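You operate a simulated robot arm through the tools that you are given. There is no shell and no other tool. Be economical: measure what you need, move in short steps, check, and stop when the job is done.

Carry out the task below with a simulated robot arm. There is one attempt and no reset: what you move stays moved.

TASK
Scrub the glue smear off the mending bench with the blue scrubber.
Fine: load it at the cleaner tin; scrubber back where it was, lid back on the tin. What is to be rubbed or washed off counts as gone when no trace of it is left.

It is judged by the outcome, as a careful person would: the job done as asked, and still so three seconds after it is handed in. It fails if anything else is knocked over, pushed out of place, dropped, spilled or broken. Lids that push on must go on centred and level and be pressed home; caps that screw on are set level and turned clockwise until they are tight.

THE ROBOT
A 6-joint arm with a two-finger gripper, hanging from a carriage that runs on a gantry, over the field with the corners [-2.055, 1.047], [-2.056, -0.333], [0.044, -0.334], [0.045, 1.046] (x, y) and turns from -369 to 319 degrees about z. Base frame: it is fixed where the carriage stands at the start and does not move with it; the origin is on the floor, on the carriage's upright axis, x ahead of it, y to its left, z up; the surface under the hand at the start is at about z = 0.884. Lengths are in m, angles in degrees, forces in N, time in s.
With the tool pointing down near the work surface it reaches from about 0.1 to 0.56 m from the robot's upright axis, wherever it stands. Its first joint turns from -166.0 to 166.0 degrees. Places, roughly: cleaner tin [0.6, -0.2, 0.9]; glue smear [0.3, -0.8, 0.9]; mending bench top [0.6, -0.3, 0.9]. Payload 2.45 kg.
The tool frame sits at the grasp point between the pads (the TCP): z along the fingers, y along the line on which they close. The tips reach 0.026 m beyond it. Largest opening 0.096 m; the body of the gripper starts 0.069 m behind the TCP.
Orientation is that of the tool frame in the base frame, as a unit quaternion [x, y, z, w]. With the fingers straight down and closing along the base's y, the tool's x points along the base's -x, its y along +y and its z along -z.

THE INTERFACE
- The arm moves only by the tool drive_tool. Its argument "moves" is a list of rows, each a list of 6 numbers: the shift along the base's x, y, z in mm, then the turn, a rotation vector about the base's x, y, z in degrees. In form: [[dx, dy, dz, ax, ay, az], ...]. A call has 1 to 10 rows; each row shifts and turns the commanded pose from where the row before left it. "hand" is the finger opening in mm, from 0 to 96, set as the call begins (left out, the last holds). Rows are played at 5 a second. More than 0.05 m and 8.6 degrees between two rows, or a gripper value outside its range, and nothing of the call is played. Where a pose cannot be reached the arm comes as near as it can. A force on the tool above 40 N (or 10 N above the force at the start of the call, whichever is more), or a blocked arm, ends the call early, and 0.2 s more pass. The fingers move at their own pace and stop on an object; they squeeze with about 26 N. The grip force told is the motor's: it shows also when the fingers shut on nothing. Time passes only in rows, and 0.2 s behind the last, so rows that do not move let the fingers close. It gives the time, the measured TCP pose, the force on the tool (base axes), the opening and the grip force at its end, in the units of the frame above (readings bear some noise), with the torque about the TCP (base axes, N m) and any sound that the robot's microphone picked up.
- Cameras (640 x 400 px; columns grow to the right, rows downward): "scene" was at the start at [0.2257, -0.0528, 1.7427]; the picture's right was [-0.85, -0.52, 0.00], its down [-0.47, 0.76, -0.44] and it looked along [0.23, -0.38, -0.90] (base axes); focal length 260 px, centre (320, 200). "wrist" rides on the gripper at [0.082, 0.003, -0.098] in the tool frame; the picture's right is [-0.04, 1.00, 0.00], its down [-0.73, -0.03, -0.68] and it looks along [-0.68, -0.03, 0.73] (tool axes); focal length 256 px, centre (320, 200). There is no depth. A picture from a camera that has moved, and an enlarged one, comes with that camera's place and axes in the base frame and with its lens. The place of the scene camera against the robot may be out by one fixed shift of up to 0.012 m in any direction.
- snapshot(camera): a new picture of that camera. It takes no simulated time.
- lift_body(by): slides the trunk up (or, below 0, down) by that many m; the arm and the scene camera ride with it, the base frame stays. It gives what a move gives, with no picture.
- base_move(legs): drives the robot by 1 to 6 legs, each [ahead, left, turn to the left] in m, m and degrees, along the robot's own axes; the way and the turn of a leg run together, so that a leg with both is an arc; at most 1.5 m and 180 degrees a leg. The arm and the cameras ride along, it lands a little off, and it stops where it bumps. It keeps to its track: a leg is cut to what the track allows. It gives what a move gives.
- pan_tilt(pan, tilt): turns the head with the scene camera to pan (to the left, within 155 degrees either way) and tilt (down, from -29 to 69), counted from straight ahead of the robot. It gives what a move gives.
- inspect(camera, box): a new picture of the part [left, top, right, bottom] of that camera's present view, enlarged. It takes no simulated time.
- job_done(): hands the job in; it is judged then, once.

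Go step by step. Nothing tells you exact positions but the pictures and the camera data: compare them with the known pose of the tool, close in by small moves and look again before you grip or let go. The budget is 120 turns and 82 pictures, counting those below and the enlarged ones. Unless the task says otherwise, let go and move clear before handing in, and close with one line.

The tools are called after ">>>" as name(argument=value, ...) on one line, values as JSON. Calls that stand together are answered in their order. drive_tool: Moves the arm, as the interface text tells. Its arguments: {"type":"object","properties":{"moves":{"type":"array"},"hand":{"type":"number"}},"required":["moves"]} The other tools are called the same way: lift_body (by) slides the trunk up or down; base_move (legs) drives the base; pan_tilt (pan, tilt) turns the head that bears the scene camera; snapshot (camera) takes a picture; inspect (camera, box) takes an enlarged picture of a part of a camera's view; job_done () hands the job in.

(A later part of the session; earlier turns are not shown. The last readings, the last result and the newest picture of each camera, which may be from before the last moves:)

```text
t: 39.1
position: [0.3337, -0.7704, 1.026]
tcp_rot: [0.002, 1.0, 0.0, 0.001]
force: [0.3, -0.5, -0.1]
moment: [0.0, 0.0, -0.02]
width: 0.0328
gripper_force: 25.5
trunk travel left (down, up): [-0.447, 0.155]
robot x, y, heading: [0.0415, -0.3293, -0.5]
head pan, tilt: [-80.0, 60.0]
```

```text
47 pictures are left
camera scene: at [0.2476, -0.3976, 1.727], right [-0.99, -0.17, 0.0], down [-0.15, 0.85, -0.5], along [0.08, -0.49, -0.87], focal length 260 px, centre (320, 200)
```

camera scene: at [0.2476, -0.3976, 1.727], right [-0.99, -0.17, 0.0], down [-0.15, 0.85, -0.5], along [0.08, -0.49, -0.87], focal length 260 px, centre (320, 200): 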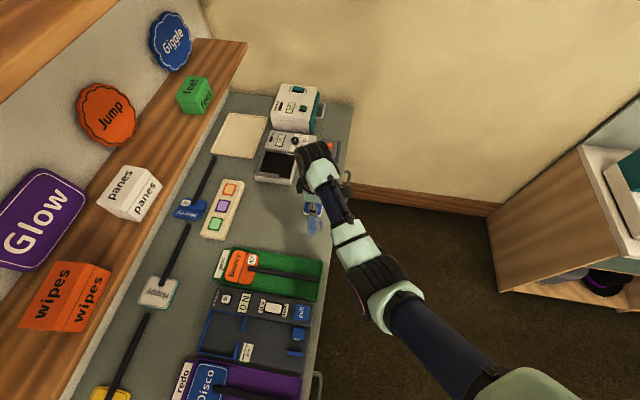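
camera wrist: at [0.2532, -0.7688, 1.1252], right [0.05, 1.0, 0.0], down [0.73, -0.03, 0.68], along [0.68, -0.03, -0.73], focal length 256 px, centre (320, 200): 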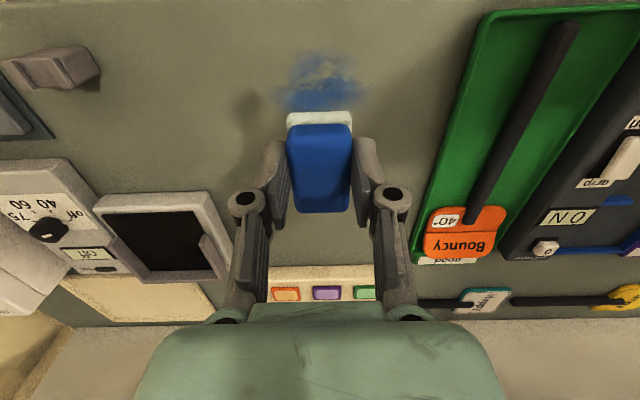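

The smear's centre is confirmed near (0.333, -0.770). Lowering until the pad touches.

>>> drive_tool(moves=[[0, 0, -40, 0, 0, 0], [0, 0, -40, 0, 0, 0], [0, 0, -20, 0, 0, 0], [0, 0, -4, 0, 0, 0], [0, 0, 0, 0, 0, 0]])

>>> drive_tool(moves=[[0, 0, -1.5, 0, 0, 0], [0, 0, -1.5, 0, 0, 0], [0, 0, 0, 0, 0, 0]])

```text
t: 40.3
position: [0.3332, -0.7699, 0.9226]
tcp_rot: [0.003, 1.0, -0.001, 0.001]
force: [-0.6, -0.5, -0.5]
moment: [-0.03, 0.01, 0.01]
width: 0.033
gripper_force: 25.7
trunk travel left (down, up): [-0.447, 0.155]
robot x, y, heading: [0.0433, -0.3287, -0.2]
head pan, tilt: [-80.0, 60.0]
```

```text
t: 41.1
position: [0.3348, -0.7718, 0.9194]
tcp_rot: [0.003, 1.0, -0.001, 0.001]
force: [-2.0, 3.3, 12.9]
moment: [0.13, -0.08, 0.04]
width: 0.0331
gripper_force: 25.6
trunk travel left (down, up): [-0.447, 0.155]
robot x, y, heading: [0.0425, -0.3332, -0.3]
head pan, tilt: [-80.0, 60.0]
```

Contact at about 13 N. I'll scrub with short strokes covering the patch.

>>> drive_tool(moves=[[0, 20, 0, 0, 0, 0], [0, 20, 0, 0, 0, 0], [-12, 0, 0, 0, 0, 0], [-8, -20, 0, 0, 0, 0], [0, -20, 0, 0, 0, 0], [0, -20, 0, 0, 0, 0], [0, -20, 0, 0, 0, 0], [15, -5, 0, 0, 0, 0], [15, 0, 0, 0, 0, 0], [10, 20, 0, 0, 0, 0]])

>>> drive_tool(moves=[[5, 20, 0, 0, 0, 0], [0, 20, 0, 0, 0, 0], [0, 20, 0, 0, 0, 0], [-20, 0, 0, 0, 0, 0], [0, -20, 0, 0, 0, 0], [0, -20, 0, 0, 0, 0], [0, -20, 0, 0, 0, 0], [0, -20, 0, 0, 0, 0], [-10, 0, 0, 0, 0, 0], [0, 20, 0, 0, 0, 0]])

>>> inspect(camera="wrist", box=[160, 20, 480, 220])

```text
t: 43.3
position: [0.3519, -0.7942, 0.9206]
tcp_rot: [0.003, 1.0, 0.0, 0.001]
force: [-0.3, -0.2, -0.1]
moment: [0.03, -0.07, -0.01]
width: 0.0331
gripper_force: 25.8
out of reach, approached as far as the arm can: row 9, 10
trunk travel left (down, up): [-0.447, 0.155]
robot x, y, heading: [0.0419, -0.3303, -0.1]
head pan, tilt: [-80.0, 60.0]
```

```text
t: 43.9
position: [0.3698, -0.7822, 0.9139]
tcp_rot: [0.004, 1.0, -0.005, 0.002]
force: [-3.9, 0.5, 18.9]
moment: [0.13, 0.17, 0.01]
width: 0.0329
gripper_force: 25.7
out of reach, approached as far as the arm can: row 1, 2
trunk travel left (down, up): [-0.447, 0.155]
robot x, y, heading: [0.0401, -0.3324, -0.3]
head pan, tilt: [-80.0, 60.0]
stopped in row 2: the force on the tool passed its limit at 53 N (the readings are from after the stop); the commanded pose is now the measured one
```

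```text
2.00 times, centred on (320, 120) of wrist
camera zoom: at [0.2884, -0.7797, 1.013], right [0.05, 1.0, -0.01], down [0.73, -0.03, 0.68], along [0.68, -0.04, -0.73], focal length 512 px, centre (320, 360)
```

zoom: 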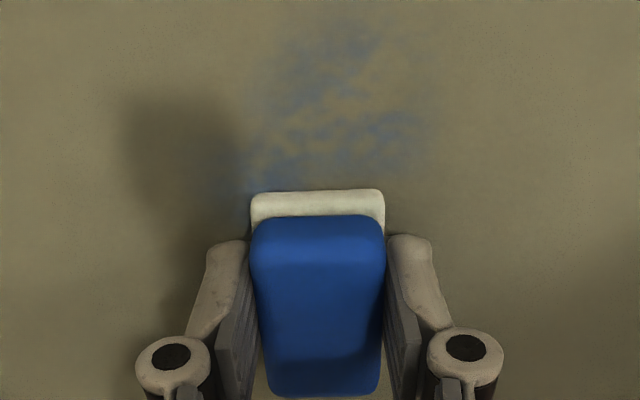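

The smear is fading, but the arm hit its reach limit and pressed too hard once. I'll lift, lower the trunk for more reach, and check the grip.

>>> drive_tool(moves=[[0, 0, 10, 0, 0, 0], [-10, 10, 35, 0, 0, 0], [-10, 0, 40, 0, 0, 0], [0, 0, 35, 0, 0, 0], [0, 0, 0, 0, 0, 0]])

>>> lift_body(by=-0.1)

>>> snapshot(camera="wrist")

>>> snapshot(camera="scene")

```text
t: 45.1
position: [0.3856, -0.8237, 0.9959]
tcp_rot: [0.003, 1.0, -0.003, 0.001]
force: [0.7, 0.3, -0.9]
moment: [0.01, -0.02, 0.01]
width: 0.0331
gripper_force: 25.5
out of reach, approached as far as the arm can: row 1, 2, 3, 4
trunk travel left (down, up): [-0.447, 0.155]
robot x, y, heading: [0.0416, -0.3305, -0.5]
head pan, tilt: [-80.0, 60.0]
```

```text
t: 46.1
position: [0.388, -0.8279, 0.9156]
tcp_rot: [0.003, 1.0, -0.006, 0.002]
force: [0.7, -0.7, 3.7]
moment: [0.05, 0.08, 0.02]
width: 0.033
gripper_force: 25.8
trunk travel left (down, up): [-0.361, 0.241]
robot x, y, heading: [0.0417, -0.3312, -0.5]
head pan, tilt: [-80.0, 60.0]
stopped: the force on the tool passed its limit at 55 N (the readings are from after the stop); the commanded pose is now the measured one
```

```text
45 pictures are left
camera wrist: at [0.3072, -0.8244, 1.0131], right [0.05, 1.0, -0.01], down [0.73, -0.03, 0.68], along [0.68, -0.04, -0.73], focal length 256 px, centre (320, 200)
```

wrist: 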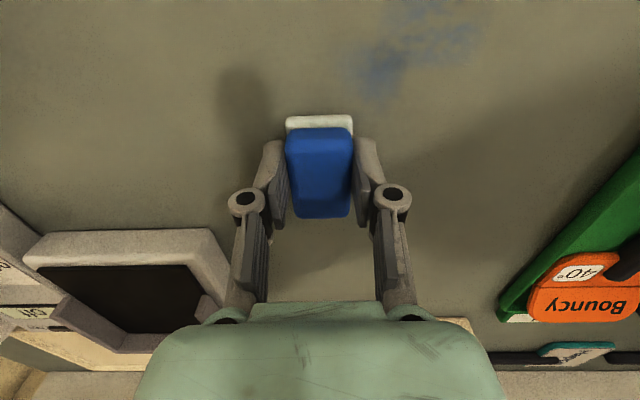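

```text
44 pictures are left
camera scene: at [0.2476, -0.3978, 1.64], right [-0.99, -0.17, 0.0], down [-0.14, 0.85, -0.5], along [0.08, -0.49, -0.87], focal length 260 px, centre (320, 200)
```

scene: 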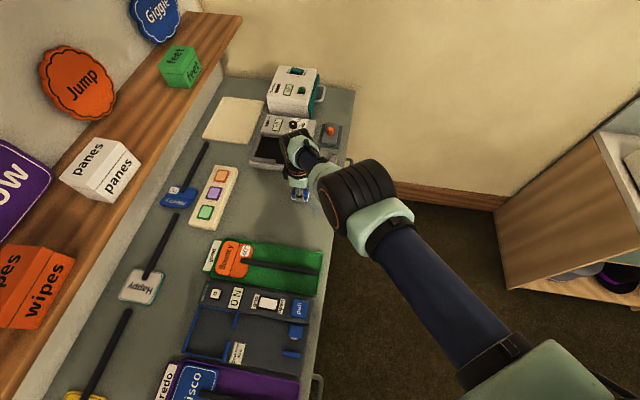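

The arm drifted outward while at its limit and touched the bench again; the scrubber is still held. I'll lift slightly and come back inward in short steps.

>>> drive_tool(moves=[[-5, 10, 10, 0, 0, 0], [-10, 15, 5, 0, 0, 0], [-15, 15, 5, 0, 0, 0], [0, 0, 0, 0, 0, 0]])

>>> snapshot(camera="wrist")

```text
t: 47.1
position: [0.3876, -0.8264, 0.9151]
tcp_rot: [0.003, 1.0, -0.004, 0.003]
force: [-0.2, -1.0, 8.0]
moment: [0.06, 0.07, -0.02]
width: 0.033
gripper_force: 26.1
out of reach, approached as far as the arm can: row 1, 2, 3
trunk travel left (down, up): [-0.361, 0.241]
robot x, y, heading: [0.0443, -0.3322, -0.2]
head pan, tilt: [-80.0, 60.0]
```

```text
43 pictures are left
camera wrist: at [0.3069, -0.8239, 1.0132], right [0.05, 1.0, -0.01], down [0.73, -0.03, 0.68], along [0.68, -0.04, -0.73], focal length 256 px, centre (320, 200)
```

wrist: 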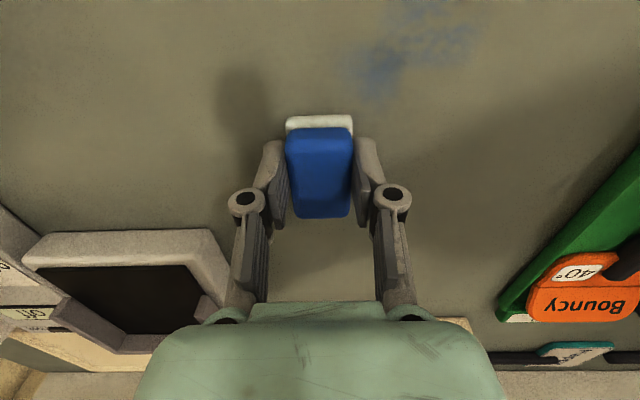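

The arm is stuck in this posture even for inward moves. I'll free the pad by lifting the trunk, then try again.

>>> lift_body(by=0.09)

>>> drive_tool(moves=[[-20, 40, 0, 0, 0, 0], [-20, 40, 0, 0, 0, 0], [0, 0, 0, 0, 0, 0]])

>>> snapshot(camera="scene")

```text
t: 48.4
position: [0.3867, -0.8272, 1.0052]
tcp_rot: [0.003, 1.0, -0.004, 0.001]
force: [0.3, -0.4, -0.8]
moment: [-0.02, -0.01, 0.02]
width: 0.0327
gripper_force: 26.4
trunk travel left (down, up): [-0.451, 0.151]
robot x, y, heading: [0.0421, -0.3321, -0.3]
head pan, tilt: [-80.0, 60.0]
```

```text
t: 49.2
position: [0.3897, -0.8009, 0.9672]
tcp_rot: [0.004, 1.0, -0.003, 0.002]
force: [-0.3, -0.1, -0.6]
moment: [0.01, 0.0, -0.03]
width: 0.0325
gripper_force: 26.4
out of reach, approached as far as the arm can: row 1, 2
trunk travel left (down, up): [-0.451, 0.151]
robot x, y, heading: [0.0455, -0.3326, -0.4]
head pan, tilt: [-80.0, 60.0]
```

```text
42 pictures are left
camera scene: at [0.2474, -0.3975, 1.7305], right [-0.99, -0.17, 0.0], down [-0.14, 0.85, -0.5], along [0.08, -0.49, -0.87], focal length 260 px, centre (320, 200)
```

scene: 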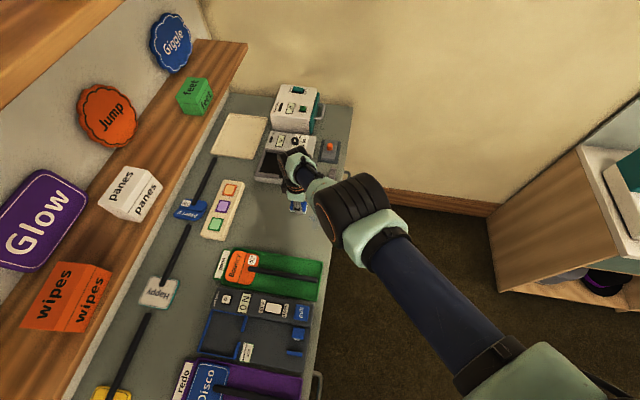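

The elbow flipped to an up posture at full stretch, and it has limits there. I'll lift the trunk, drive back over the middle of the bench, and straighten the arm outward there to get the old posture back.

>>> lift_body(by=0.1)

>>> base_move(legs=[[0, 0.22, 0]])

>>> drive_tool(moves=[[15, -20, 0, 0, 0, 0], [15, -20, 0, 0, 0, 0], [15, -20, 0, 0, 0, 0], [0, 0, 0, 0, 0, 0]])

>>> snapshot(camera="scene")

```text
t: 50.5
position: [0.3911, -0.8017, 1.0673]
tcp_rot: [0.003, 1.0, -0.003, 0.001]
force: [-0.1, -0.5, -0.6]
moment: [0.0, -0.04, 0.03]
width: 0.0328
gripper_force: 25.8
trunk travel left (down, up): [-0.551, 0.051]
robot x, y, heading: [0.0431, -0.3271, -0.4]
head pan, tilt: [-80.0, 60.0]
```

```text
t: 52.2
position: [0.3948, -0.5786, 1.0683]
tcp_rot: [0.001, 1.0, -0.004, 0.002]
force: [0.2, 0.0, -1.3]
moment: [-0.01, 0.03, 0.0]
width: 0.0328
gripper_force: 25.9
trunk travel left (down, up): [-0.551, 0.051]
robot x, y, heading: [0.0456, -0.1094, -0.2]
head pan, tilt: [-80.0, 60.0]
```

```text
t: 53.2
position: [0.4048, -0.5903, 1.0931]
tcp_rot: [0.002, 1.0, -0.004, 0.002]
force: [-0.3, 0.6, -0.4]
moment: [0.0, 0.02, -0.02]
width: 0.0326
gripper_force: 25.8
out of reach, approached as far as the arm can: row 1, 2, 3
trunk travel left (down, up): [-0.551, 0.051]
robot x, y, heading: [0.0423, -0.112, -0.2]
head pan, tilt: [-80.0, 60.0]
```

```text
41 pictures are left
camera scene: at [0.2486, -0.1758, 1.8305], right [-0.98, -0.17, 0.0], down [-0.15, 0.85, -0.5], along [0.09, -0.49, -0.87], focal length 260 px, centre (320, 200)
```

scene: 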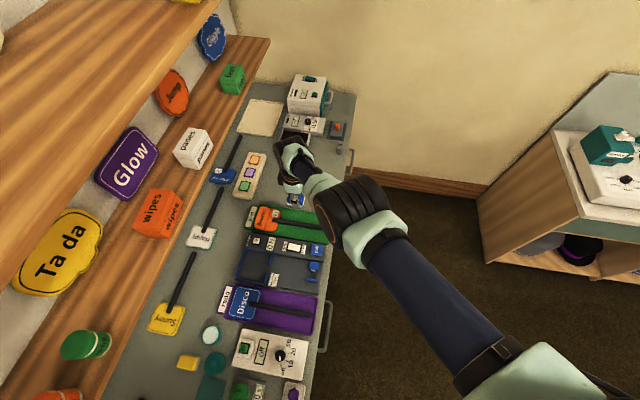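

The arm is dead straight, so it's singular and in-line commands don't bend it. A straight-up command has a sideways component to the arm, so I'll try that to bend the elbow the right way.

>>> drive_tool(moves=[[0, 0, 45, 0, 0, 0], [0, 0, 20, 0, 0, 0], [0, 0, 0, 0, 0, 0]])

>>> snapshot(camera="scene")

```text
t: 54.0
position: [0.4156, -0.6074, 1.1513]
tcp_rot: [0.001, 1.0, -0.003, 0.001]
force: [-0.1, 0.2, -0.1]
moment: [0.0, 0.02, -0.03]
width: 0.0326
gripper_force: 25.2
out of reach, approached as far as the arm can: row 1, 2
trunk travel left (down, up): [-0.551, 0.051]
robot x, y, heading: [0.0459, -0.1112, -0.1]
head pan, tilt: [-80.0, 60.0]
```

```text
40 pictures are left
camera scene: at [0.2486, -0.1758, 1.8305], right [-0.98, -0.17, 0.0], down [-0.15, 0.85, -0.5], along [0.09, -0.49, -0.87], focal length 260 px, centre (320, 200)
```

scene: 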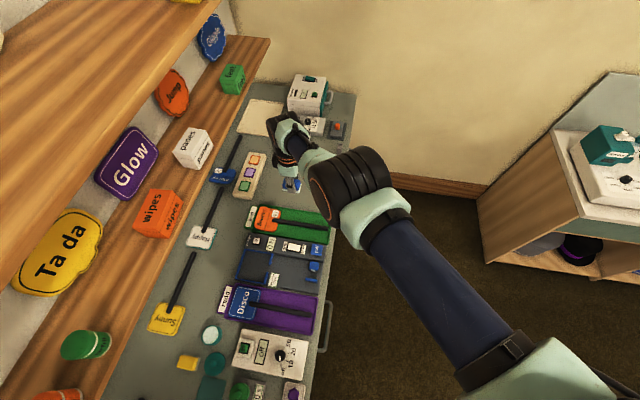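

It still tracks the full-stretch arc. I'll command a long inward move; there's plenty of height clearance here, so this is safe.

>>> drive_tool(moves=[[-18, 24, -5, 0, 0, 0], [-18, 24, -5, 0, 0, 0], [-18, 24, -5, 0, 0, 0], [-18, 24, -5, 0, 0, 0], [0, 0, 0, 0, 0, 0]])

>>> snapshot(camera="scene")

```text
t: 55.2
position: [0.3994, -0.5868, 1.0884]
tcp_rot: [0.002, 1.0, -0.004, 0.001]
force: [1.0, 0.5, -0.1]
moment: [-0.02, 0.02, 0.01]
width: 0.0329
gripper_force: 26.3
out of reach, approached as far as the arm can: row 1, 2, 3, 4
trunk travel left (down, up): [-0.551, 0.051]
robot x, y, heading: [0.0453, -0.1081, -0.0]
head pan, tilt: [-80.0, 60.0]
```

```text
39 pictures are left
camera scene: at [0.2486, -0.1758, 1.8305], right [-0.98, -0.17, 0.0], down [-0.15, 0.85, -0.5], along [0.09, -0.49, -0.87], focal length 260 px, centre (320, 200)
```

scene: 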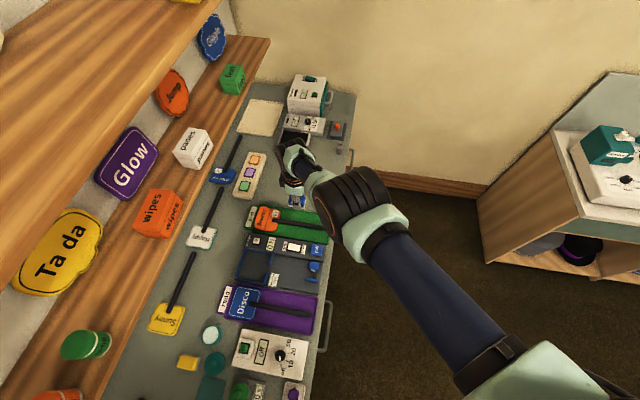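

It's pinned on a one-dimensional curve, which suggests a joint at its limit. I'll test whether tilting the tool a little in the arm's plane frees it.

>>> drive_tool(moves=[[0, 0, 0, 3.2, 2.4, 0], [0, 0, 0, 3.2, 2.4, 0], [-15, 20, 0, 3.2, 2.4, 0], [-15, 20, 0, 0, 0, 0], [0, 0, 0, 0, 0, 0]])

>>> snapshot(camera="wrist")

```text
t: 56.4
position: [0.3676, -0.5486, 1.0847]
tcp_rot: [0.001, 0.995, 0.081, -0.062]
force: [-0.8, -0.1, -0.6]
moment: [-0.03, 0.01, -0.01]
width: 0.033
gripper_force: 25.9
out of reach, approached as far as the arm can: row 1, 2, 3, 4
trunk travel left (down, up): [-0.551, 0.051]
robot x, y, heading: [0.0436, -0.1102, 0.2]
head pan, tilt: [-80.0, 60.0]
```

```text
38 pictures are left
camera wrist: at [0.3001, -0.5625, 1.1909], right [0.05, 0.99, 0.16], down [0.81, -0.13, 0.57], along [0.58, 0.1, -0.81], focal length 256 px, centre (320, 200)
```

wrist: 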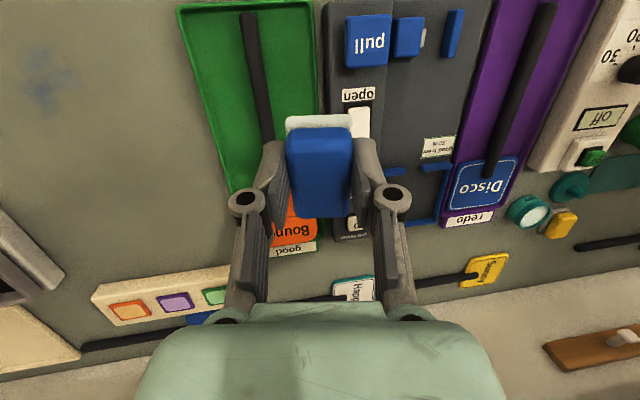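

Tilting the fingers inward freed it, so the wrist joint was at its limit in the elbow-up posture. With the tilt kept, I'll stretch outward and up to full extension, so the elbow can fold the original way.

>>> drive_tool(moves=[[20, -27, 12, 0, 0, 0], [20, -27, 12, 0, 0, 0], [20, -27, 12, 0, 0, 0], [20, -27, 12, 0, 0, 0], [0, 0, 40, 0, 0, 0], [0, 0, 40, 0, 0, 0], [-20, 27, 20, 0, 0, 0], [0, 0, 0, 0, 0, 0]])

>>> snapshot(camera="scene")

```text
t: 58.2
position: [0.3857, -0.5668, 1.2417]
tcp_rot: [0.0, 0.995, 0.08, -0.061]
force: [-0.2, 0.5, -0.5]
moment: [0.01, -0.01, 0.01]
width: 0.0326
gripper_force: 25.6
out of reach, approached as far as the arm can: row 1, 2, 3, 4, 7
trunk travel left (down, up): [-0.551, 0.051]
robot x, y, heading: [0.0443, -0.1132, -0.3]
head pan, tilt: [-80.0, 60.0]
```

```text
37 pictures are left
camera scene: at [0.2486, -0.1758, 1.8305], right [-0.98, -0.17, 0.0], down [-0.15, 0.85, -0.5], along [0.09, -0.49, -0.87], focal length 260 px, centre (320, 200)
```

scene: 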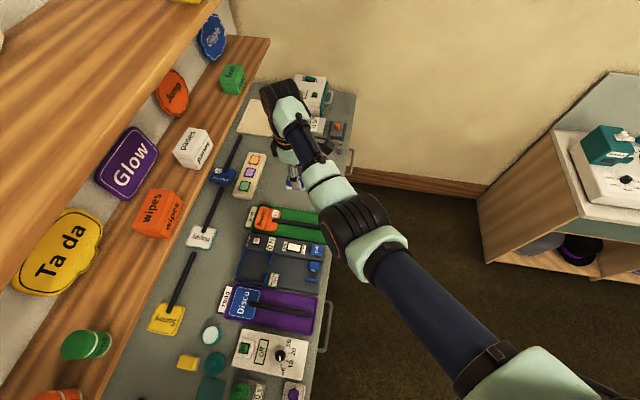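

The original posture is back. I'll undo the tilt and come down to a comfortable height.

>>> drive_tool(moves=[[0, 0, -30, 0, 0, 0], [0, 0, -30, -3.2, -2.4, 0], [0, 0, -20, -3.2, -2.4, 0], [0, 0, -10, -3.2, -2.4, 0], [0, 0, 0, 0, 0, 0]])

>>> inspect(camera="wrist", box=[200, 75, 440, 225])

>>> snapshot(camera="scene")

```text
t: 59.4
position: [0.3856, -0.5665, 1.151]
tcp_rot: [0.001, 1.0, -0.004, 0.001]
force: [0.4, -0.9, 0.3]
moment: [0.01, -0.01, -0.03]
width: 0.0327
gripper_force: 26.0
trunk travel left (down, up): [-0.551, 0.051]
robot x, y, heading: [0.0439, -0.1122, 0.2]
head pan, tilt: [-80.0, 60.0]
```

```text
2.67 times, centred on (320, 150) of wrist
camera zoom: at [0.3047, -0.5652, 1.249], right [0.04, 1.0, -0.01], down [0.73, -0.03, 0.68], along [0.68, -0.03, -0.73], focal length 683 px, centre (320, 333)
```

zoom: 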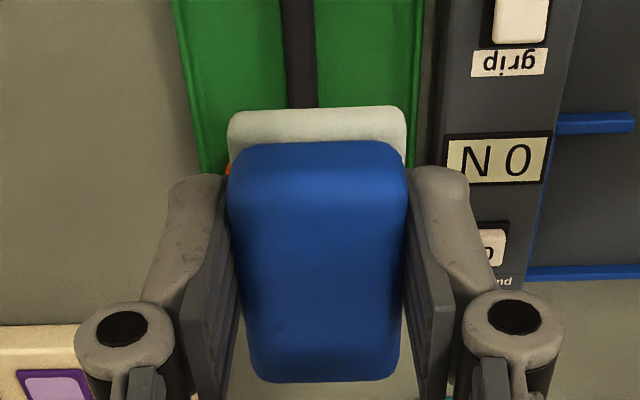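

```text
35 pictures are left
camera scene: at [0.2486, -0.1757, 1.8305], right [-0.98, -0.17, 0.0], down [-0.15, 0.85, -0.5], along [0.09, -0.49, -0.87], focal length 260 px, centre (320, 200)
```

scene: 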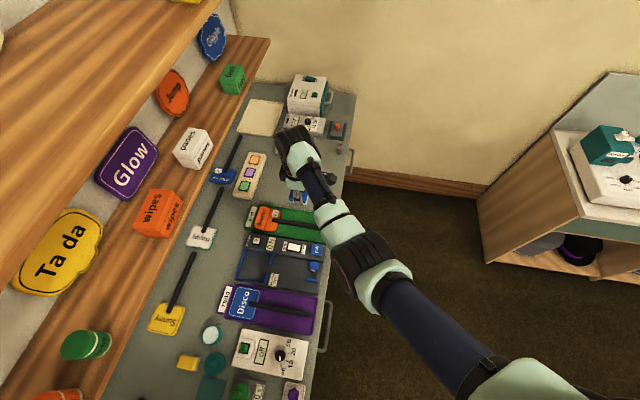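

Recovered; the scrubber is still well held. Back to the smear: base first, then an inward arm shift, then the trunk goes down far enough to avoid full stretch.

>>> base_move(legs=[[0, -0.221, 0]])

>>> drive_tool(moves=[[-25, 8, 0, 0, 0, 0], [-25, 8, 10, 0, 0, 0], [0, 0, 0, 0, 0, 0]])

>>> lift_body(by=-0.18)

>>> snapshot(camera="wrist")

```text
t: 61.1
position: [0.3846, -0.7867, 1.1511]
tcp_rot: [0.001, 1.0, -0.003, 0.001]
force: [0.5, 0.5, 0.6]
moment: [0.02, 0.03, 0.01]
width: 0.0329
gripper_force: 26.9
trunk travel left (down, up): [-0.551, 0.051]
robot x, y, heading: [0.0462, -0.3282, 0.0]
head pan, tilt: [-80.0, 60.0]
```

```text
t: 61.9
position: [0.3355, -0.7706, 1.1625]
tcp_rot: [0.001, 1.0, -0.003, 0.001]
force: [0.4, -0.4, -0.9]
moment: [-0.01, 0.02, 0.01]
width: 0.0329
gripper_force: 25.7
trunk travel left (down, up): [-0.551, 0.051]
robot x, y, heading: [0.0439, -0.3305, 0.1]
head pan, tilt: [-80.0, 60.0]
```

```text
t: 63.9
position: [0.335, -0.7712, 0.9809]
tcp_rot: [0.002, 1.0, -0.003, 0.001]
force: [-0.2, -0.2, 0.6]
moment: [0.01, -0.01, -0.01]
width: 0.0328
gripper_force: 26.3
trunk travel left (down, up): [-0.371, 0.231]
robot x, y, heading: [0.0436, -0.3292, -0.1]
head pan, tilt: [-80.0, 60.0]
```

```text
34 pictures are left
camera wrist: at [0.2551, -0.7678, 1.0799], right [0.04, 1.0, -0.01], down [0.73, -0.03, 0.68], along [0.68, -0.03, -0.73], focal length 256 px, centre (320, 200)
```

wrist: 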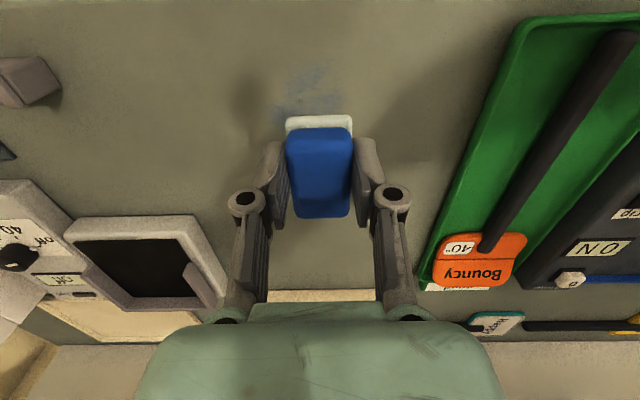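

The remaining traces are around (0.325, -0.78). Descending to contact.

>>> drive_tool(moves=[[-5, -5, -25, 0, 0, 0], [0, 0, -25, 0, 0, 0], [0, 0, -8, 0, 0, 0], [0, 0, -2, 0, 0, 0], [0, 0, 0, 0, 0, 0]])

>>> drive_tool(moves=[[0, 0, -1.5, 0, 0, 0], [0, 0, -1.5, 0, 0, 0], [0, 0, 0, 0, 0, 0]])

```text
t: 65.1
position: [0.3309, -0.7746, 0.9218]
tcp_rot: [0.001, 1.0, -0.004, 0.001]
force: [-0.1, -0.4, 0.0]
moment: [0.01, 0.01, -0.01]
width: 0.0328
gripper_force: 25.8
trunk travel left (down, up): [-0.371, 0.231]
robot x, y, heading: [0.0437, -0.3293, 0.1]
head pan, tilt: [-80.0, 60.0]
```

```text
t: 65.9
position: [0.33, -0.7754, 0.9179]
tcp_rot: [0.001, 1.0, -0.004, 0.001]
force: [-0.5, 0.2, -0.5]
moment: [0.0, 0.0, -0.01]
width: 0.033
gripper_force: 26.1
trunk travel left (down, up): [-0.371, 0.231]
robot x, y, heading: [0.0417, -0.3278, 0.2]
head pan, tilt: [-80.0, 60.0]
```

>>> drive_tool(moves=[[0, 0, -1.5, 0, 0, 0], [0, 0, -1.5, 0, 0, 0], [0, 0, 0, 0, 0, 0]])

```text
t: 66.7
position: [0.3301, -0.7769, 0.9154]
tcp_rot: [0.001, 1.0, -0.003, 0.002]
force: [-0.9, 0.7, 1.8]
moment: [0.07, 0.07, 0.01]
width: 0.0327
gripper_force: 26.0
trunk travel left (down, up): [-0.371, 0.231]
robot x, y, heading: [0.0417, -0.3343, -0.0]
head pan, tilt: [-80.0, 60.0]
```

Light contact now. I'll press a little more and scrub with moderate strokes, watching for any reach warning.

>>> drive_tool(moves=[[0, 0, -1.3, 0, 0, 0], [0, -20, 0, 0, 0, 0], [-12, 0, 0, 0, 0, 0], [0, 20, 0, 0, 0, 0], [0, 20, 0, 0, 0, 0], [0, 20, 0, 0, 0, 0], [12, 0, 0, 0, 0, 0], [0, -20, 0, 0, 0, 0], [0, -20, 0, 0, 0, 0], [0, -20, 0, 0, 0, 0]])

>>> inspect(camera="wrist", box=[160, 20, 480, 220])

```text
t: 68.9
position: [0.3312, -0.7969, 0.9169]
tcp_rot: [0.0, 1.0, -0.004, 0.003]
force: [0.4, 3.4, 19.0]
moment: [0.17, 0.09, -0.01]
width: 0.0327
gripper_force: 25.9
trunk travel left (down, up): [-0.371, 0.231]
robot x, y, heading: [0.0417, -0.3271, -0.1]
head pan, tilt: [-80.0, 60.0]
```

```text
2.00 times, centred on (320, 120) of wrist
camera zoom: at [0.251, -0.7939, 1.0134], right [0.04, 1.0, -0.01], down [0.73, -0.02, 0.68], along [0.68, -0.03, -0.73], focal length 512 px, centre (320, 360)
```

zoom: 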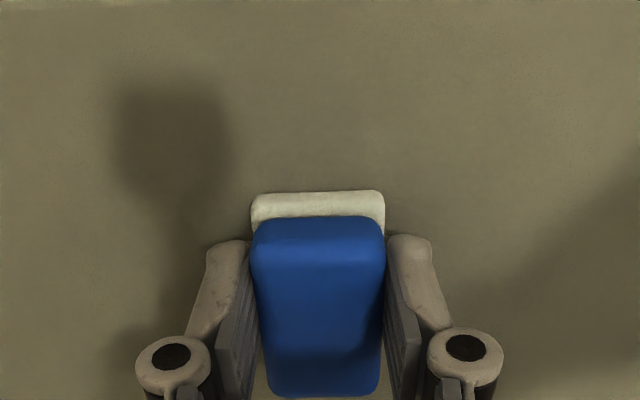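

The visible area is clean. I'll make another pass over the rest of the patch, then check.

>>> drive_tool(moves=[[15, 0, 0, 0, 0, 0], [0, 20, 0, 0, 0, 0], [0, 20, 0, 0, 0, 0], [0, 20, 0, 0, 0, 0], [-15, 0, 0, 0, 0, 0], [-15, 0, 0, 0, 0, 0], [0, -20, 0, 0, 0, 0], [0, -20, 0, 0, 0, 0], [0, -20, 0, 0, 0, 0]])

>>> drive_tool(moves=[[15, 0, 0, 0, 0, 0], [0, 20, 0, 0, 0, 0], [0, 20, 0, 0, 0, 0], [0, 10, 15, 0, 0, 0], [0, 0, 15, 0, 0, 0], [0, 20, 25, 0, 0, 0], [0, 0, 0, 0, 0, 0]])

>>> snapshot(camera="wrist")

```text
t: 70.9
position: [0.3155, -0.7972, 0.9157]
tcp_rot: [0.0, 1.0, -0.005, 0.002]
force: [0.2, 0.4, 11.6]
moment: [0.13, 0.04, -0.01]
width: 0.0328
gripper_force: 26.1
trunk travel left (down, up): [-0.371, 0.231]
robot x, y, heading: [0.0432, -0.3323, -0.1]
head pan, tilt: [-80.0, 60.0]
```

```text
t: 72.5
position: [0.3306, -0.7251, 0.9699]
tcp_rot: [0.0, 1.0, -0.003, 0.001]
force: [0.2, -0.5, 0.3]
moment: [0.01, -0.03, -0.03]
width: 0.0328
gripper_force: 26.6
trunk travel left (down, up): [-0.371, 0.231]
robot x, y, heading: [0.0431, -0.3315, -0.1]
head pan, tilt: [-80.0, 60.0]
```

```text
32 pictures are left
camera wrist: at [0.2503, -0.722, 1.0686], right [0.04, 1.0, -0.01], down [0.73, -0.03, 0.68], along [0.68, -0.03, -0.73], focal length 256 px, centre (320, 200)
```

wrist: 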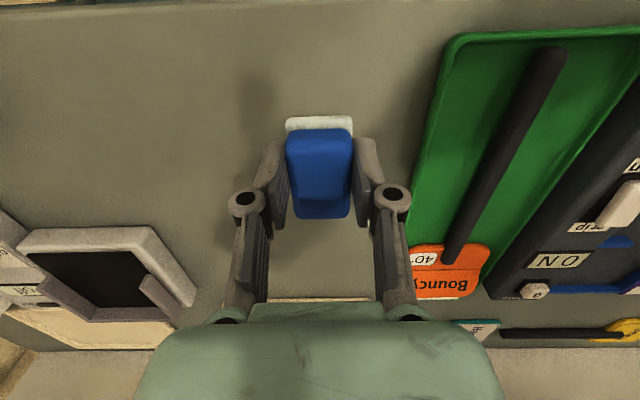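

It looks clean. I'll raise the trunk, drive back, and inspect the scrubbed area unobstructed.

>>> lift_body(by=0.1)

>>> base_move(legs=[[0.005, 0.3, 0]])

>>> snapshot(camera="scene")

>>> inspect(camera="wrist", box=[0, 0, 240, 150])

```text
t: 73.8
position: [0.331, -0.7251, 1.0707]
tcp_rot: [0.001, 1.0, -0.004, 0.002]
force: [0.5, -0.3, 0.2]
moment: [-0.01, -0.02, -0.02]
width: 0.0327
gripper_force: 25.9
trunk travel left (down, up): [-0.471, 0.131]
robot x, y, heading: [0.0434, -0.331, -0.1]
head pan, tilt: [-80.0, 60.0]
```

```text
t: 75.9
position: [0.3294, -0.4233, 1.0702]
tcp_rot: [0.004, 1.0, -0.003, 0.002]
force: [-0.1, 0.0, -0.2]
moment: [-0.01, 0.0, 0.01]
width: 0.0326
gripper_force: 26.0
trunk travel left (down, up): [-0.471, 0.131]
robot x, y, heading: [0.0427, -0.0252, -0.4]
head pan, tilt: [-80.0, 60.0]
```

```text
31 pictures are left
camera scene: at [0.2485, -0.0941, 1.7505], right [-0.99, -0.17, 0.0], down [-0.14, 0.85, -0.5], along [0.08, -0.49, -0.87], focal length 260 px, centre (320, 200)
```

scene: 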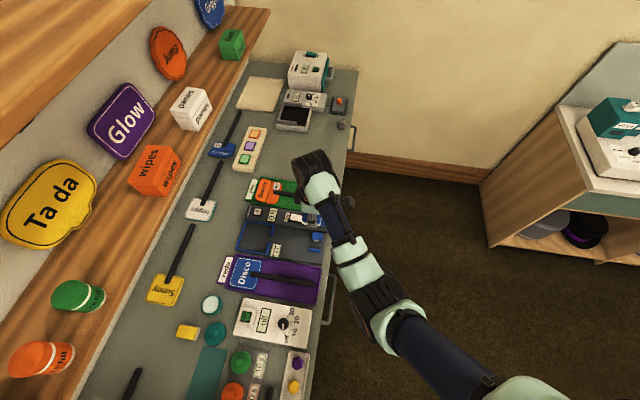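

```text
2.67 times, centred on (120, 75) of wrist
camera zoom: at [0.2481, -0.4206, 1.1687], right [0.05, 1.0, -0.01], down [0.73, -0.03, 0.68], along [0.68, -0.04, -0.73], focal length 683 px, centre (853, 533)
```

zoom: 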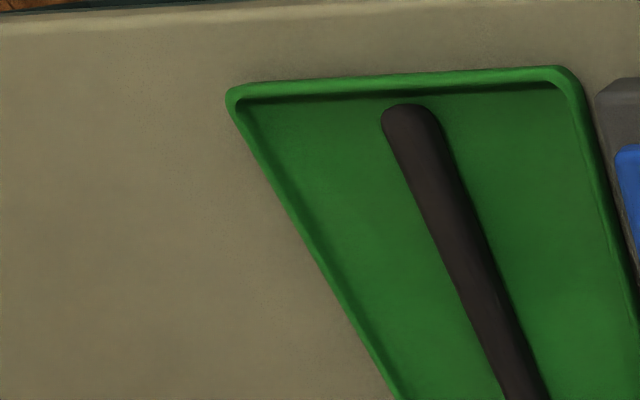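

>>> inspect(camera="scene", box=[280, 110, 376, 170])

```text
6.67 times, centred on (328, 140) of scene
camera zoom: at [0.2485, -0.0941, 1.7505], right [-0.99, -0.17, 0.0], down [-0.14, 0.85, -0.5], along [0.08, -0.49, -0.87], focal length 1732 px, centre (267, 600)
```

zoom: 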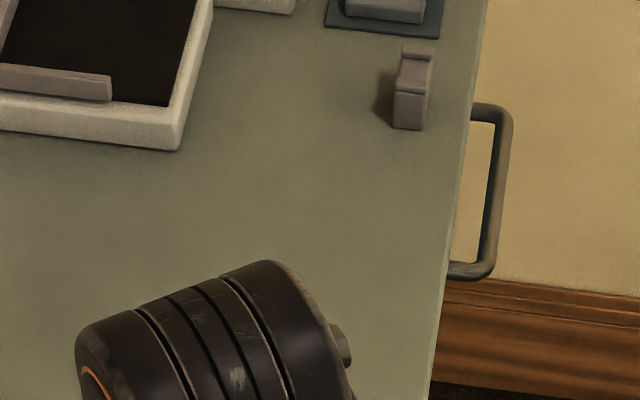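

The spot is behind the arm. I'll swing the hand round toward the scrubber's home and then check it.

>>> drive_tool(moves=[[30, 31, 0, 0, 0, 0], [30, 31, 0, 0, 0, 0], [32, 31, 0, 0, 0, 0], [32, 31, 0, 0, 0, 0], [20, 37, 0, 0, 0, 0], [20, 37, 0, 0, 0, 0], [20, 37, 0, 0, 0, 0], [20, 37, 0, 0, 0, 0], [0, 0, 0, 0, 0, 0]])

>>> inspect(camera="scene", box=[280, 130, 376, 190])

```text
t: 77.9
position: [0.5319, -0.1491, 1.0714]
tcp_rot: [0.005, 1.0, -0.004, 0.002]
force: [-0.1, 0.2, -0.2]
moment: [0.01, -0.02, 0.0]
width: 0.0326
gripper_force: 25.6
trunk travel left (down, up): [-0.471, 0.131]
robot x, y, heading: [0.0442, -0.0261, -0.4]
head pan, tilt: [-80.0, 60.0]
```

```text
6.67 times, centred on (328, 160) of scene
camera zoom: at [0.2485, -0.0941, 1.7505], right [-0.99, -0.17, 0.0], down [-0.14, 0.85, -0.5], along [0.08, -0.49, -0.87], focal length 1732 px, centre (267, 467)
```

zoom: 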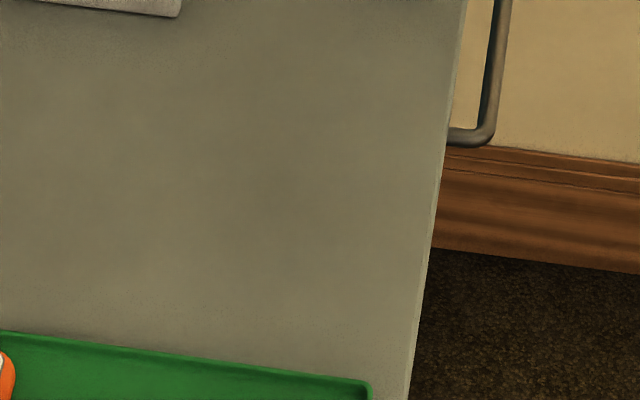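

The bench shows no trace of the smear. Now to return the scrubber: swing level with its home, straighten the small tilt, then lower the trunk.

>>> drive_tool(moves=[[9, 36, 0, 0.4, 0, 0.6], [9, 36, 0, 0, 0, 0], [9, 36, 0, 0, 0, 0], [9, 35, 0, 0, 0, 0], [20, 0, 0, 0, 0, 0], [0, 0, 0, 0, 0, 0]])

>>> lift_body(by=-0.11)

>>> snapshot(camera="wrist")

```text
t: 79.3
position: [0.5864, -0.0059, 1.0707]
tcp_rot: [-0.001, 1.0, 0.001, 0.002]
force: [-0.1, -0.4, -1.2]
moment: [0.03, -0.01, 0.01]
width: 0.0327
gripper_force: 25.6
trunk travel left (down, up): [-0.471, 0.131]
robot x, y, heading: [0.0453, -0.0293, -0.3]
head pan, tilt: [-80.0, 60.0]
```

```text
t: 80.7
position: [0.5871, -0.0074, 0.9601]
tcp_rot: [-0.001, 1.0, 0.001, 0.001]
force: [-0.9, 0.5, -0.5]
moment: [-0.03, 0.0, 0.02]
width: 0.0326
gripper_force: 25.8
trunk travel left (down, up): [-0.361, 0.241]
robot x, y, heading: [0.0432, -0.0248, -0.3]
head pan, tilt: [-80.0, 60.0]
```

```text
27 pictures are left
camera wrist: at [0.506, -0.005, 1.0581], right [0.04, 1.0, 0.0], down [0.73, -0.03, 0.68], along [0.68, -0.03, -0.73], focal length 256 px, centre (320, 200)
```

wrist: 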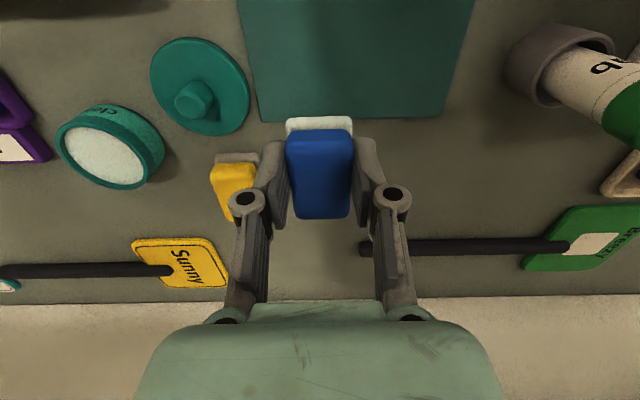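

Now over its home at (0.6365, -0.004), then down to contact.

>>> drive_tool(moves=[[25, 2, 0, 0, 0, 0], [24, 1, 0, 0, 0, 0], [0, 0, -20, 0, 0, 0], [0, 0, -18, 0, 0, 0], [0, 0, -4, 0, 0, 0], [0, 0, 0, 0, 0, 0]])

>>> snapshot(camera="wrist")

```text
t: 82.1
position: [0.6357, -0.0011, 0.9187]
tcp_rot: [-0.001, 1.0, -0.001, 0.002]
force: [0.6, 0.2, -0.2]
moment: [-0.02, -0.03, 0.03]
width: 0.0332
gripper_force: 25.7
trunk travel left (down, up): [-0.361, 0.241]
robot x, y, heading: [0.043, -0.0267, -0.6]
head pan, tilt: [-80.0, 60.0]
```

```text
26 pictures are left
camera wrist: at [0.555, -0.0004, 1.0165], right [0.04, 1.0, 0.0], down [0.73, -0.03, 0.68], along [0.68, -0.03, -0.73], focal length 256 px, centre (320, 200)
```

wrist: 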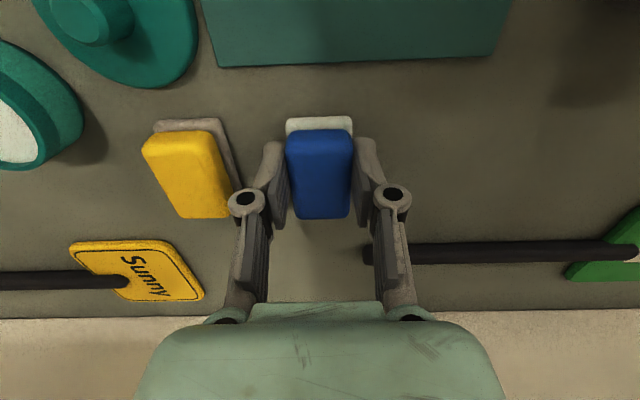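

About 3 mm too far in +y. I'll correct that and lower to contact.

>>> drive_tool(moves=[[0.5, -3, 0, 0, 0, 0], [0, 0, -1.5, 0, 0, 0], [0, 0, -1.5, 0, 0, 0], [0, 0, 0, 0, 0, 0]])

```text
t: 83.1
position: [0.637, -0.0059, 0.9154]
tcp_rot: [-0.001, 1.0, 0.001, 0.002]
force: [0.0, 0.4, 1.5]
moment: [0.02, 0.07, 0.01]
width: 0.0329
gripper_force: 25.4
trunk travel left (down, up): [-0.361, 0.241]
robot x, y, heading: [0.0388, -0.0283, -0.4]
head pan, tilt: [-80.0, 60.0]
```

Just touching the bench at the home spot. I'll open and rise.

>>> drive_tool(hand=50, moves=[[0, 0, 0, 0, 0, 0], [0, 0, 0, 0, 0, 0], [0, 0, 20, 0, 0, 0], [0, 0, 30, 0, 0, 0], [0, 0, 0, 0, 0, 0]])

>>> snapshot(camera="wrist")

```text
t: 84.3
position: [0.6336, -0.0066, 0.9668]
tcp_rot: [-0.001, 1.0, 0.001, 0.002]
force: [0.2, -0.1, 0.2]
moment: [0.03, 0.01, 0.06]
width: 0.0503
gripper_force: 0.1
trunk travel left (down, up): [-0.361, 0.241]
robot x, y, heading: [0.0486, -0.0287, -0.1]
head pan, tilt: [-80.0, 60.0]
```

```text
25 pictures are left
camera wrist: at [0.5534, -0.0057, 1.0645], right [0.04, 1.0, 0.0], down [0.73, -0.03, 0.68], along [0.68, -0.03, -0.73], focal length 256 px, centre (320, 200)
```

wrist: 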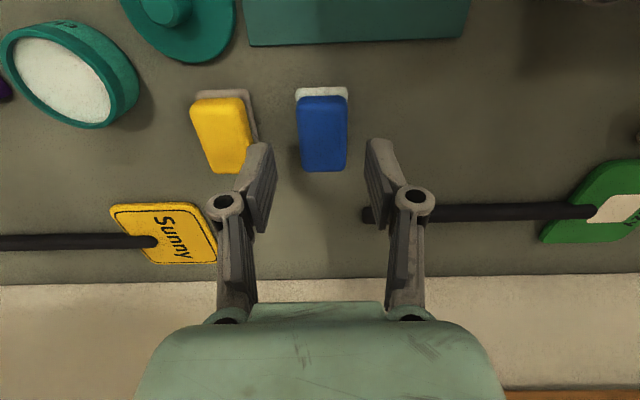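

The scrubber is back within a couple of mm of its home. Now the lid, whose knob is at about (0.564, -0.083).

>>> drive_tool(hand=44, moves=[[-23, -25, 0, 0, 0, 0], [-23, -25, 0, 0, 0, 0], [-23, -26, 0, 0, 0, 0], [0, 0, -15, 0, 0, 0], [0, 0, 0, 0, 0, 0]])

>>> inspect(camera="wrist", box=[160, 60, 480, 260])

```text
t: 85.5
position: [0.5654, -0.0841, 0.9497]
tcp_rot: [-0.001, 1.0, 0.0, 0.002]
force: [0.5, 1.0, -1.0]
moment: [-0.01, -0.04, -0.01]
width: 0.0439
gripper_force: 0.1
trunk travel left (down, up): [-0.361, 0.241]
robot x, y, heading: [0.0441, -0.0252, -0.2]
head pan, tilt: [-80.0, 60.0]
```

```text
2.00 times, centred on (320, 160) of wrist
camera zoom: at [0.4849, -0.0829, 1.0475], right [0.04, 1.0, 0.0], down [0.73, -0.03, 0.68], along [0.68, -0.03, -0.73], focal length 512 px, centre (320, 280)
```

zoom: 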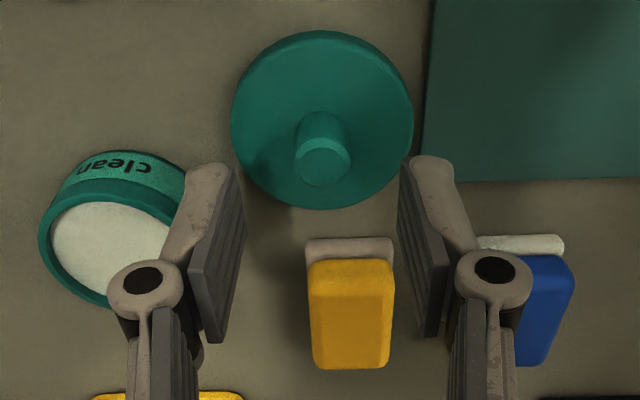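

Aligned. I'll narrow the opening slightly for clearance from the tin and descend around the knob.

>>> drive_tool(hand=36, moves=[[0, 0, 0, 0, 0, 0], [-1, 0, -14, 0, 0, 0], [0, 0, -10, 0, 0, 0], [0, 0, 0, 0, 0, 0]])

>>> inspect(camera="wrist", box=[200, 75, 440, 225])

```text
t: 86.5
position: [0.5653, -0.0823, 0.9249]
tcp_rot: [-0.001, 1.0, 0.0, 0.001]
force: [-0.5, -0.1, 0.5]
moment: [-0.06, 0.0, -0.02]
width: 0.0359
gripper_force: 0.0
trunk travel left (down, up): [-0.361, 0.241]
robot x, y, heading: [0.0449, -0.028, -0.5]
head pan, tilt: [-80.0, 60.0]
```

```text
2.67 times, centred on (320, 150) of wrist
camera zoom: at [0.4851, -0.0806, 1.0229], right [0.04, 1.0, 0.0], down [0.73, -0.03, 0.68], along [0.68, -0.03, -0.73], focal length 683 px, centre (320, 333)
```

zoom: 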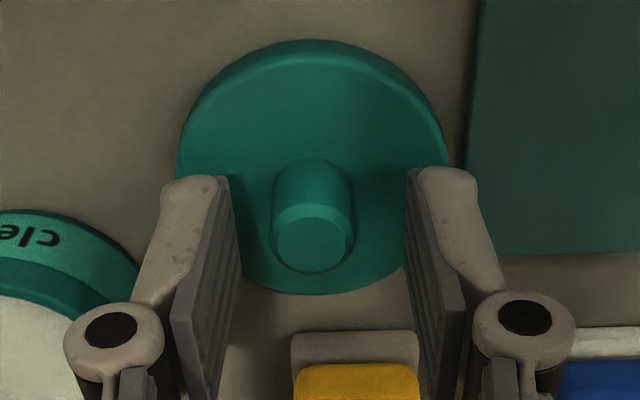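

The knob sits between the fingers in the same relation as before. Close, then lift.

>>> drive_tool(hand=8, moves=[[0, -1, 0, 0, 0, 0], [0, 0, 0, 0, 0, 0], [0, 0, 0, 0, 0, 0], [0, 0, 0, 0, 0, 0]])

>>> drive_tool(moves=[[0, 0, 15, 0, 0, 0], [0, 0, 30, 0, 0, 0], [16, -37, 0, 0, 0, 0], [16, -37, 0, 0, 0, 0], [0, 0, 0, 0, 0, 0]])

>>> inspect(camera="wrist", box=[200, 55, 440, 205])

```text
t: 87.5
position: [0.5666, -0.0835, 0.9257]
tcp_rot: [-0.001, 1.0, 0.0, 0.001]
force: [0.0, 0.4, -0.2]
moment: [0.02, 0.0, 0.06]
width: 0.0163
gripper_force: 26.4
trunk travel left (down, up): [-0.361, 0.241]
robot x, y, heading: [0.0439, -0.0271, -0.1]
head pan, tilt: [-80.0, 60.0]
```

```text
t: 88.7
position: [0.5998, -0.1578, 0.9735]
tcp_rot: [0.0, 1.0, 0.001, 0.003]
force: [-0.9, -1.0, 0.4]
moment: [0.01, 0.0, -0.02]
width: 0.0163
gripper_force: 26.2
trunk travel left (down, up): [-0.361, 0.241]
robot x, y, heading: [0.0474, -0.023, -0.6]
head pan, tilt: [-80.0, 60.0]
```

```text
2.67 times, centred on (320, 130) of wrist
camera zoom: at [0.5192, -0.1575, 1.0707], right [0.04, 1.0, 0.0], down [0.73, -0.03, 0.68], along [0.68, -0.03, -0.73], focal length 683 px, centre (320, 387)
```

zoom: 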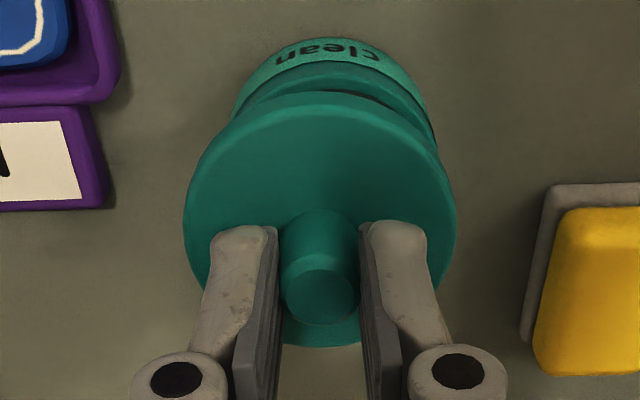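

The lid is nearly above the tin. I'll look closer at whether it hangs level before lowering.

>>> inspect(camera="wrist", box=[260, 60, 380, 135])

>>> pan_tilt(pan=-30, tilt=50)

>>> snapshot(camera="scene")

```text
5.33 times, centred on (320, 98) of wrist
camera zoom: at [0.5192, -0.1575, 1.0707], right [0.04, 1.0, 0.0], down [0.73, -0.03, 0.68], along [0.68, -0.03, -0.73], focal length 1365 px, centre (320, 747)
```

zoom: 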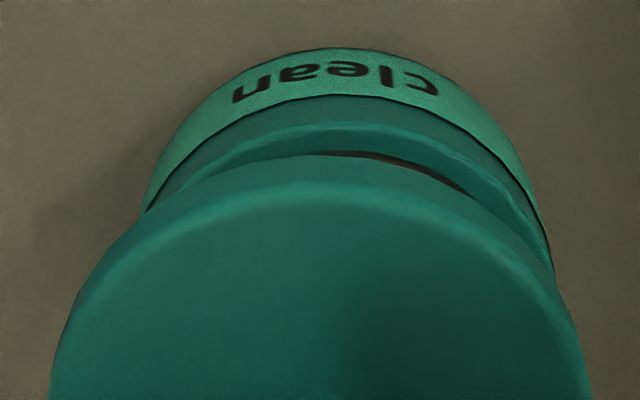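

```text
t: 89.9
position: [0.6, -0.1583, 0.9733]
tcp_rot: [-0.001, 1.0, 0.001, 0.001]
force: [-0.7, -0.3, 0.2]
moment: [0.0, -0.01, 0.02]
width: 0.0164
gripper_force: 25.5
trunk travel left (down, up): [-0.361, 0.241]
robot x, y, heading: [0.0448, -0.0252, -0.2]
head pan, tilt: [-30.0, 50.0]
```

```text
20 pictures are left
camera scene: at [0.3037, -0.0674, 1.653], right [-0.51, -0.86, 0.0], down [-0.66, 0.39, -0.64], along [0.55, -0.33, -0.77], focal length 260 px, centre (320, 200)
```

scene: 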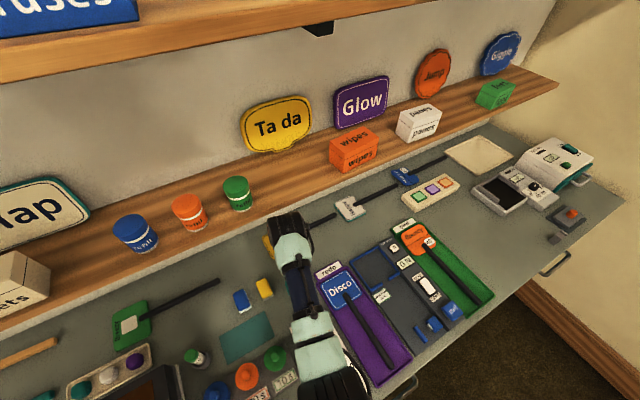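

The lid looks level. I'll lower to the height of my earlier just-lifted picture and compare the alignment with it.

>>> drive_tool(moves=[[-2, 0, -6, 0, 0, 0], [0, 0, -6, 0, 0, 0], [0, 0, 0, 0, 0, 0]])

>>> inspect(camera="wrist", box=[200, 75, 440, 225])

```text
t: 90.7
position: [0.5984, -0.158, 0.9594]
tcp_rot: [-0.002, 1.0, 0.0, 0.001]
force: [0.0, -0.4, -0.7]
moment: [-0.01, 0.01, 0.0]
width: 0.0163
gripper_force: 26.5
trunk travel left (down, up): [-0.361, 0.241]
robot x, y, heading: [0.0467, -0.0286, -0.4]
head pan, tilt: [-30.0, 50.0]
```

```text
2.67 times, centred on (320, 150) of wrist
camera zoom: at [0.5175, -0.1568, 1.0579], right [0.04, 1.0, 0.0], down [0.73, -0.03, 0.68], along [0.68, -0.03, -0.73], focal length 683 px, centre (320, 333)
```

zoom: 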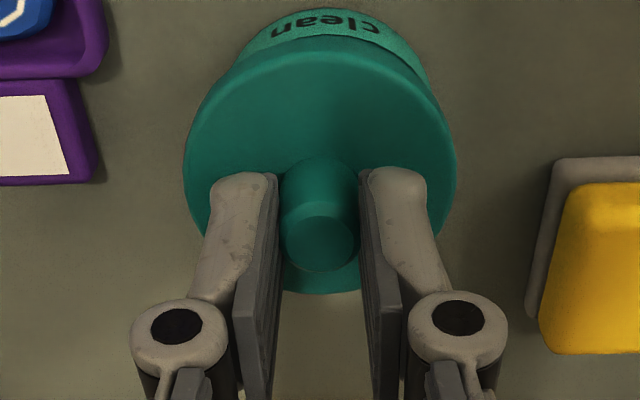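

Compared with the removal picture, the lid now sits about 2 mm toward -x in the grip. I'll shift +1.5 mm in x and lower gently.

>>> drive_tool(moves=[[1.5, 0, 0, 0, 0, 0], [0, 0, -3, 0, 0, 0], [0, 0, -2, 0, 0, 0], [0, 0, 0, 0, 0, 0]])

>>> drive_tool(moves=[[0, 0, -1.5, 0, 0, 0], [0, 0, -1.5, 0, 0, 0], [0, 0, 0, 0, 0, 0]])

>>> inspect(camera="wrist", box=[200, 75, 440, 225])

```text
t: 91.7
position: [0.5984, -0.1568, 0.955]
tcp_rot: [-0.001, 1.0, 0.0, 0.002]
force: [0.2, -0.9, 0.0]
moment: [0.02, 0.01, -0.01]
width: 0.0162
gripper_force: 26.2
trunk travel left (down, up): [-0.361, 0.241]
robot x, y, heading: [0.0415, -0.027, -0.3]
head pan, tilt: [-30.0, 50.0]
```

```text
t: 92.5
position: [0.599, -0.1587, 0.9535]
tcp_rot: [-0.001, 1.0, -0.001, 0.003]
force: [-3.7, -2.9, 21.1]
moment: [0.09, -0.28, -0.03]
width: 0.0164
gripper_force: 26.1
trunk travel left (down, up): [-0.361, 0.241]
robot x, y, heading: [0.0441, -0.0259, -0.8]
head pan, tilt: [-30.0, 50.0]
```

```text
2.67 times, centred on (320, 150) of wrist
camera zoom: at [0.5178, -0.1573, 1.0507], right [0.04, 1.0, 0.0], down [0.73, -0.03, 0.68], along [0.68, -0.03, -0.73], focal length 683 px, centre (320, 333)
```

zoom: 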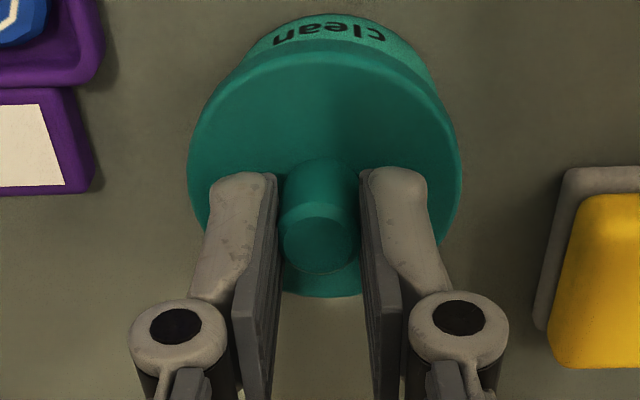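

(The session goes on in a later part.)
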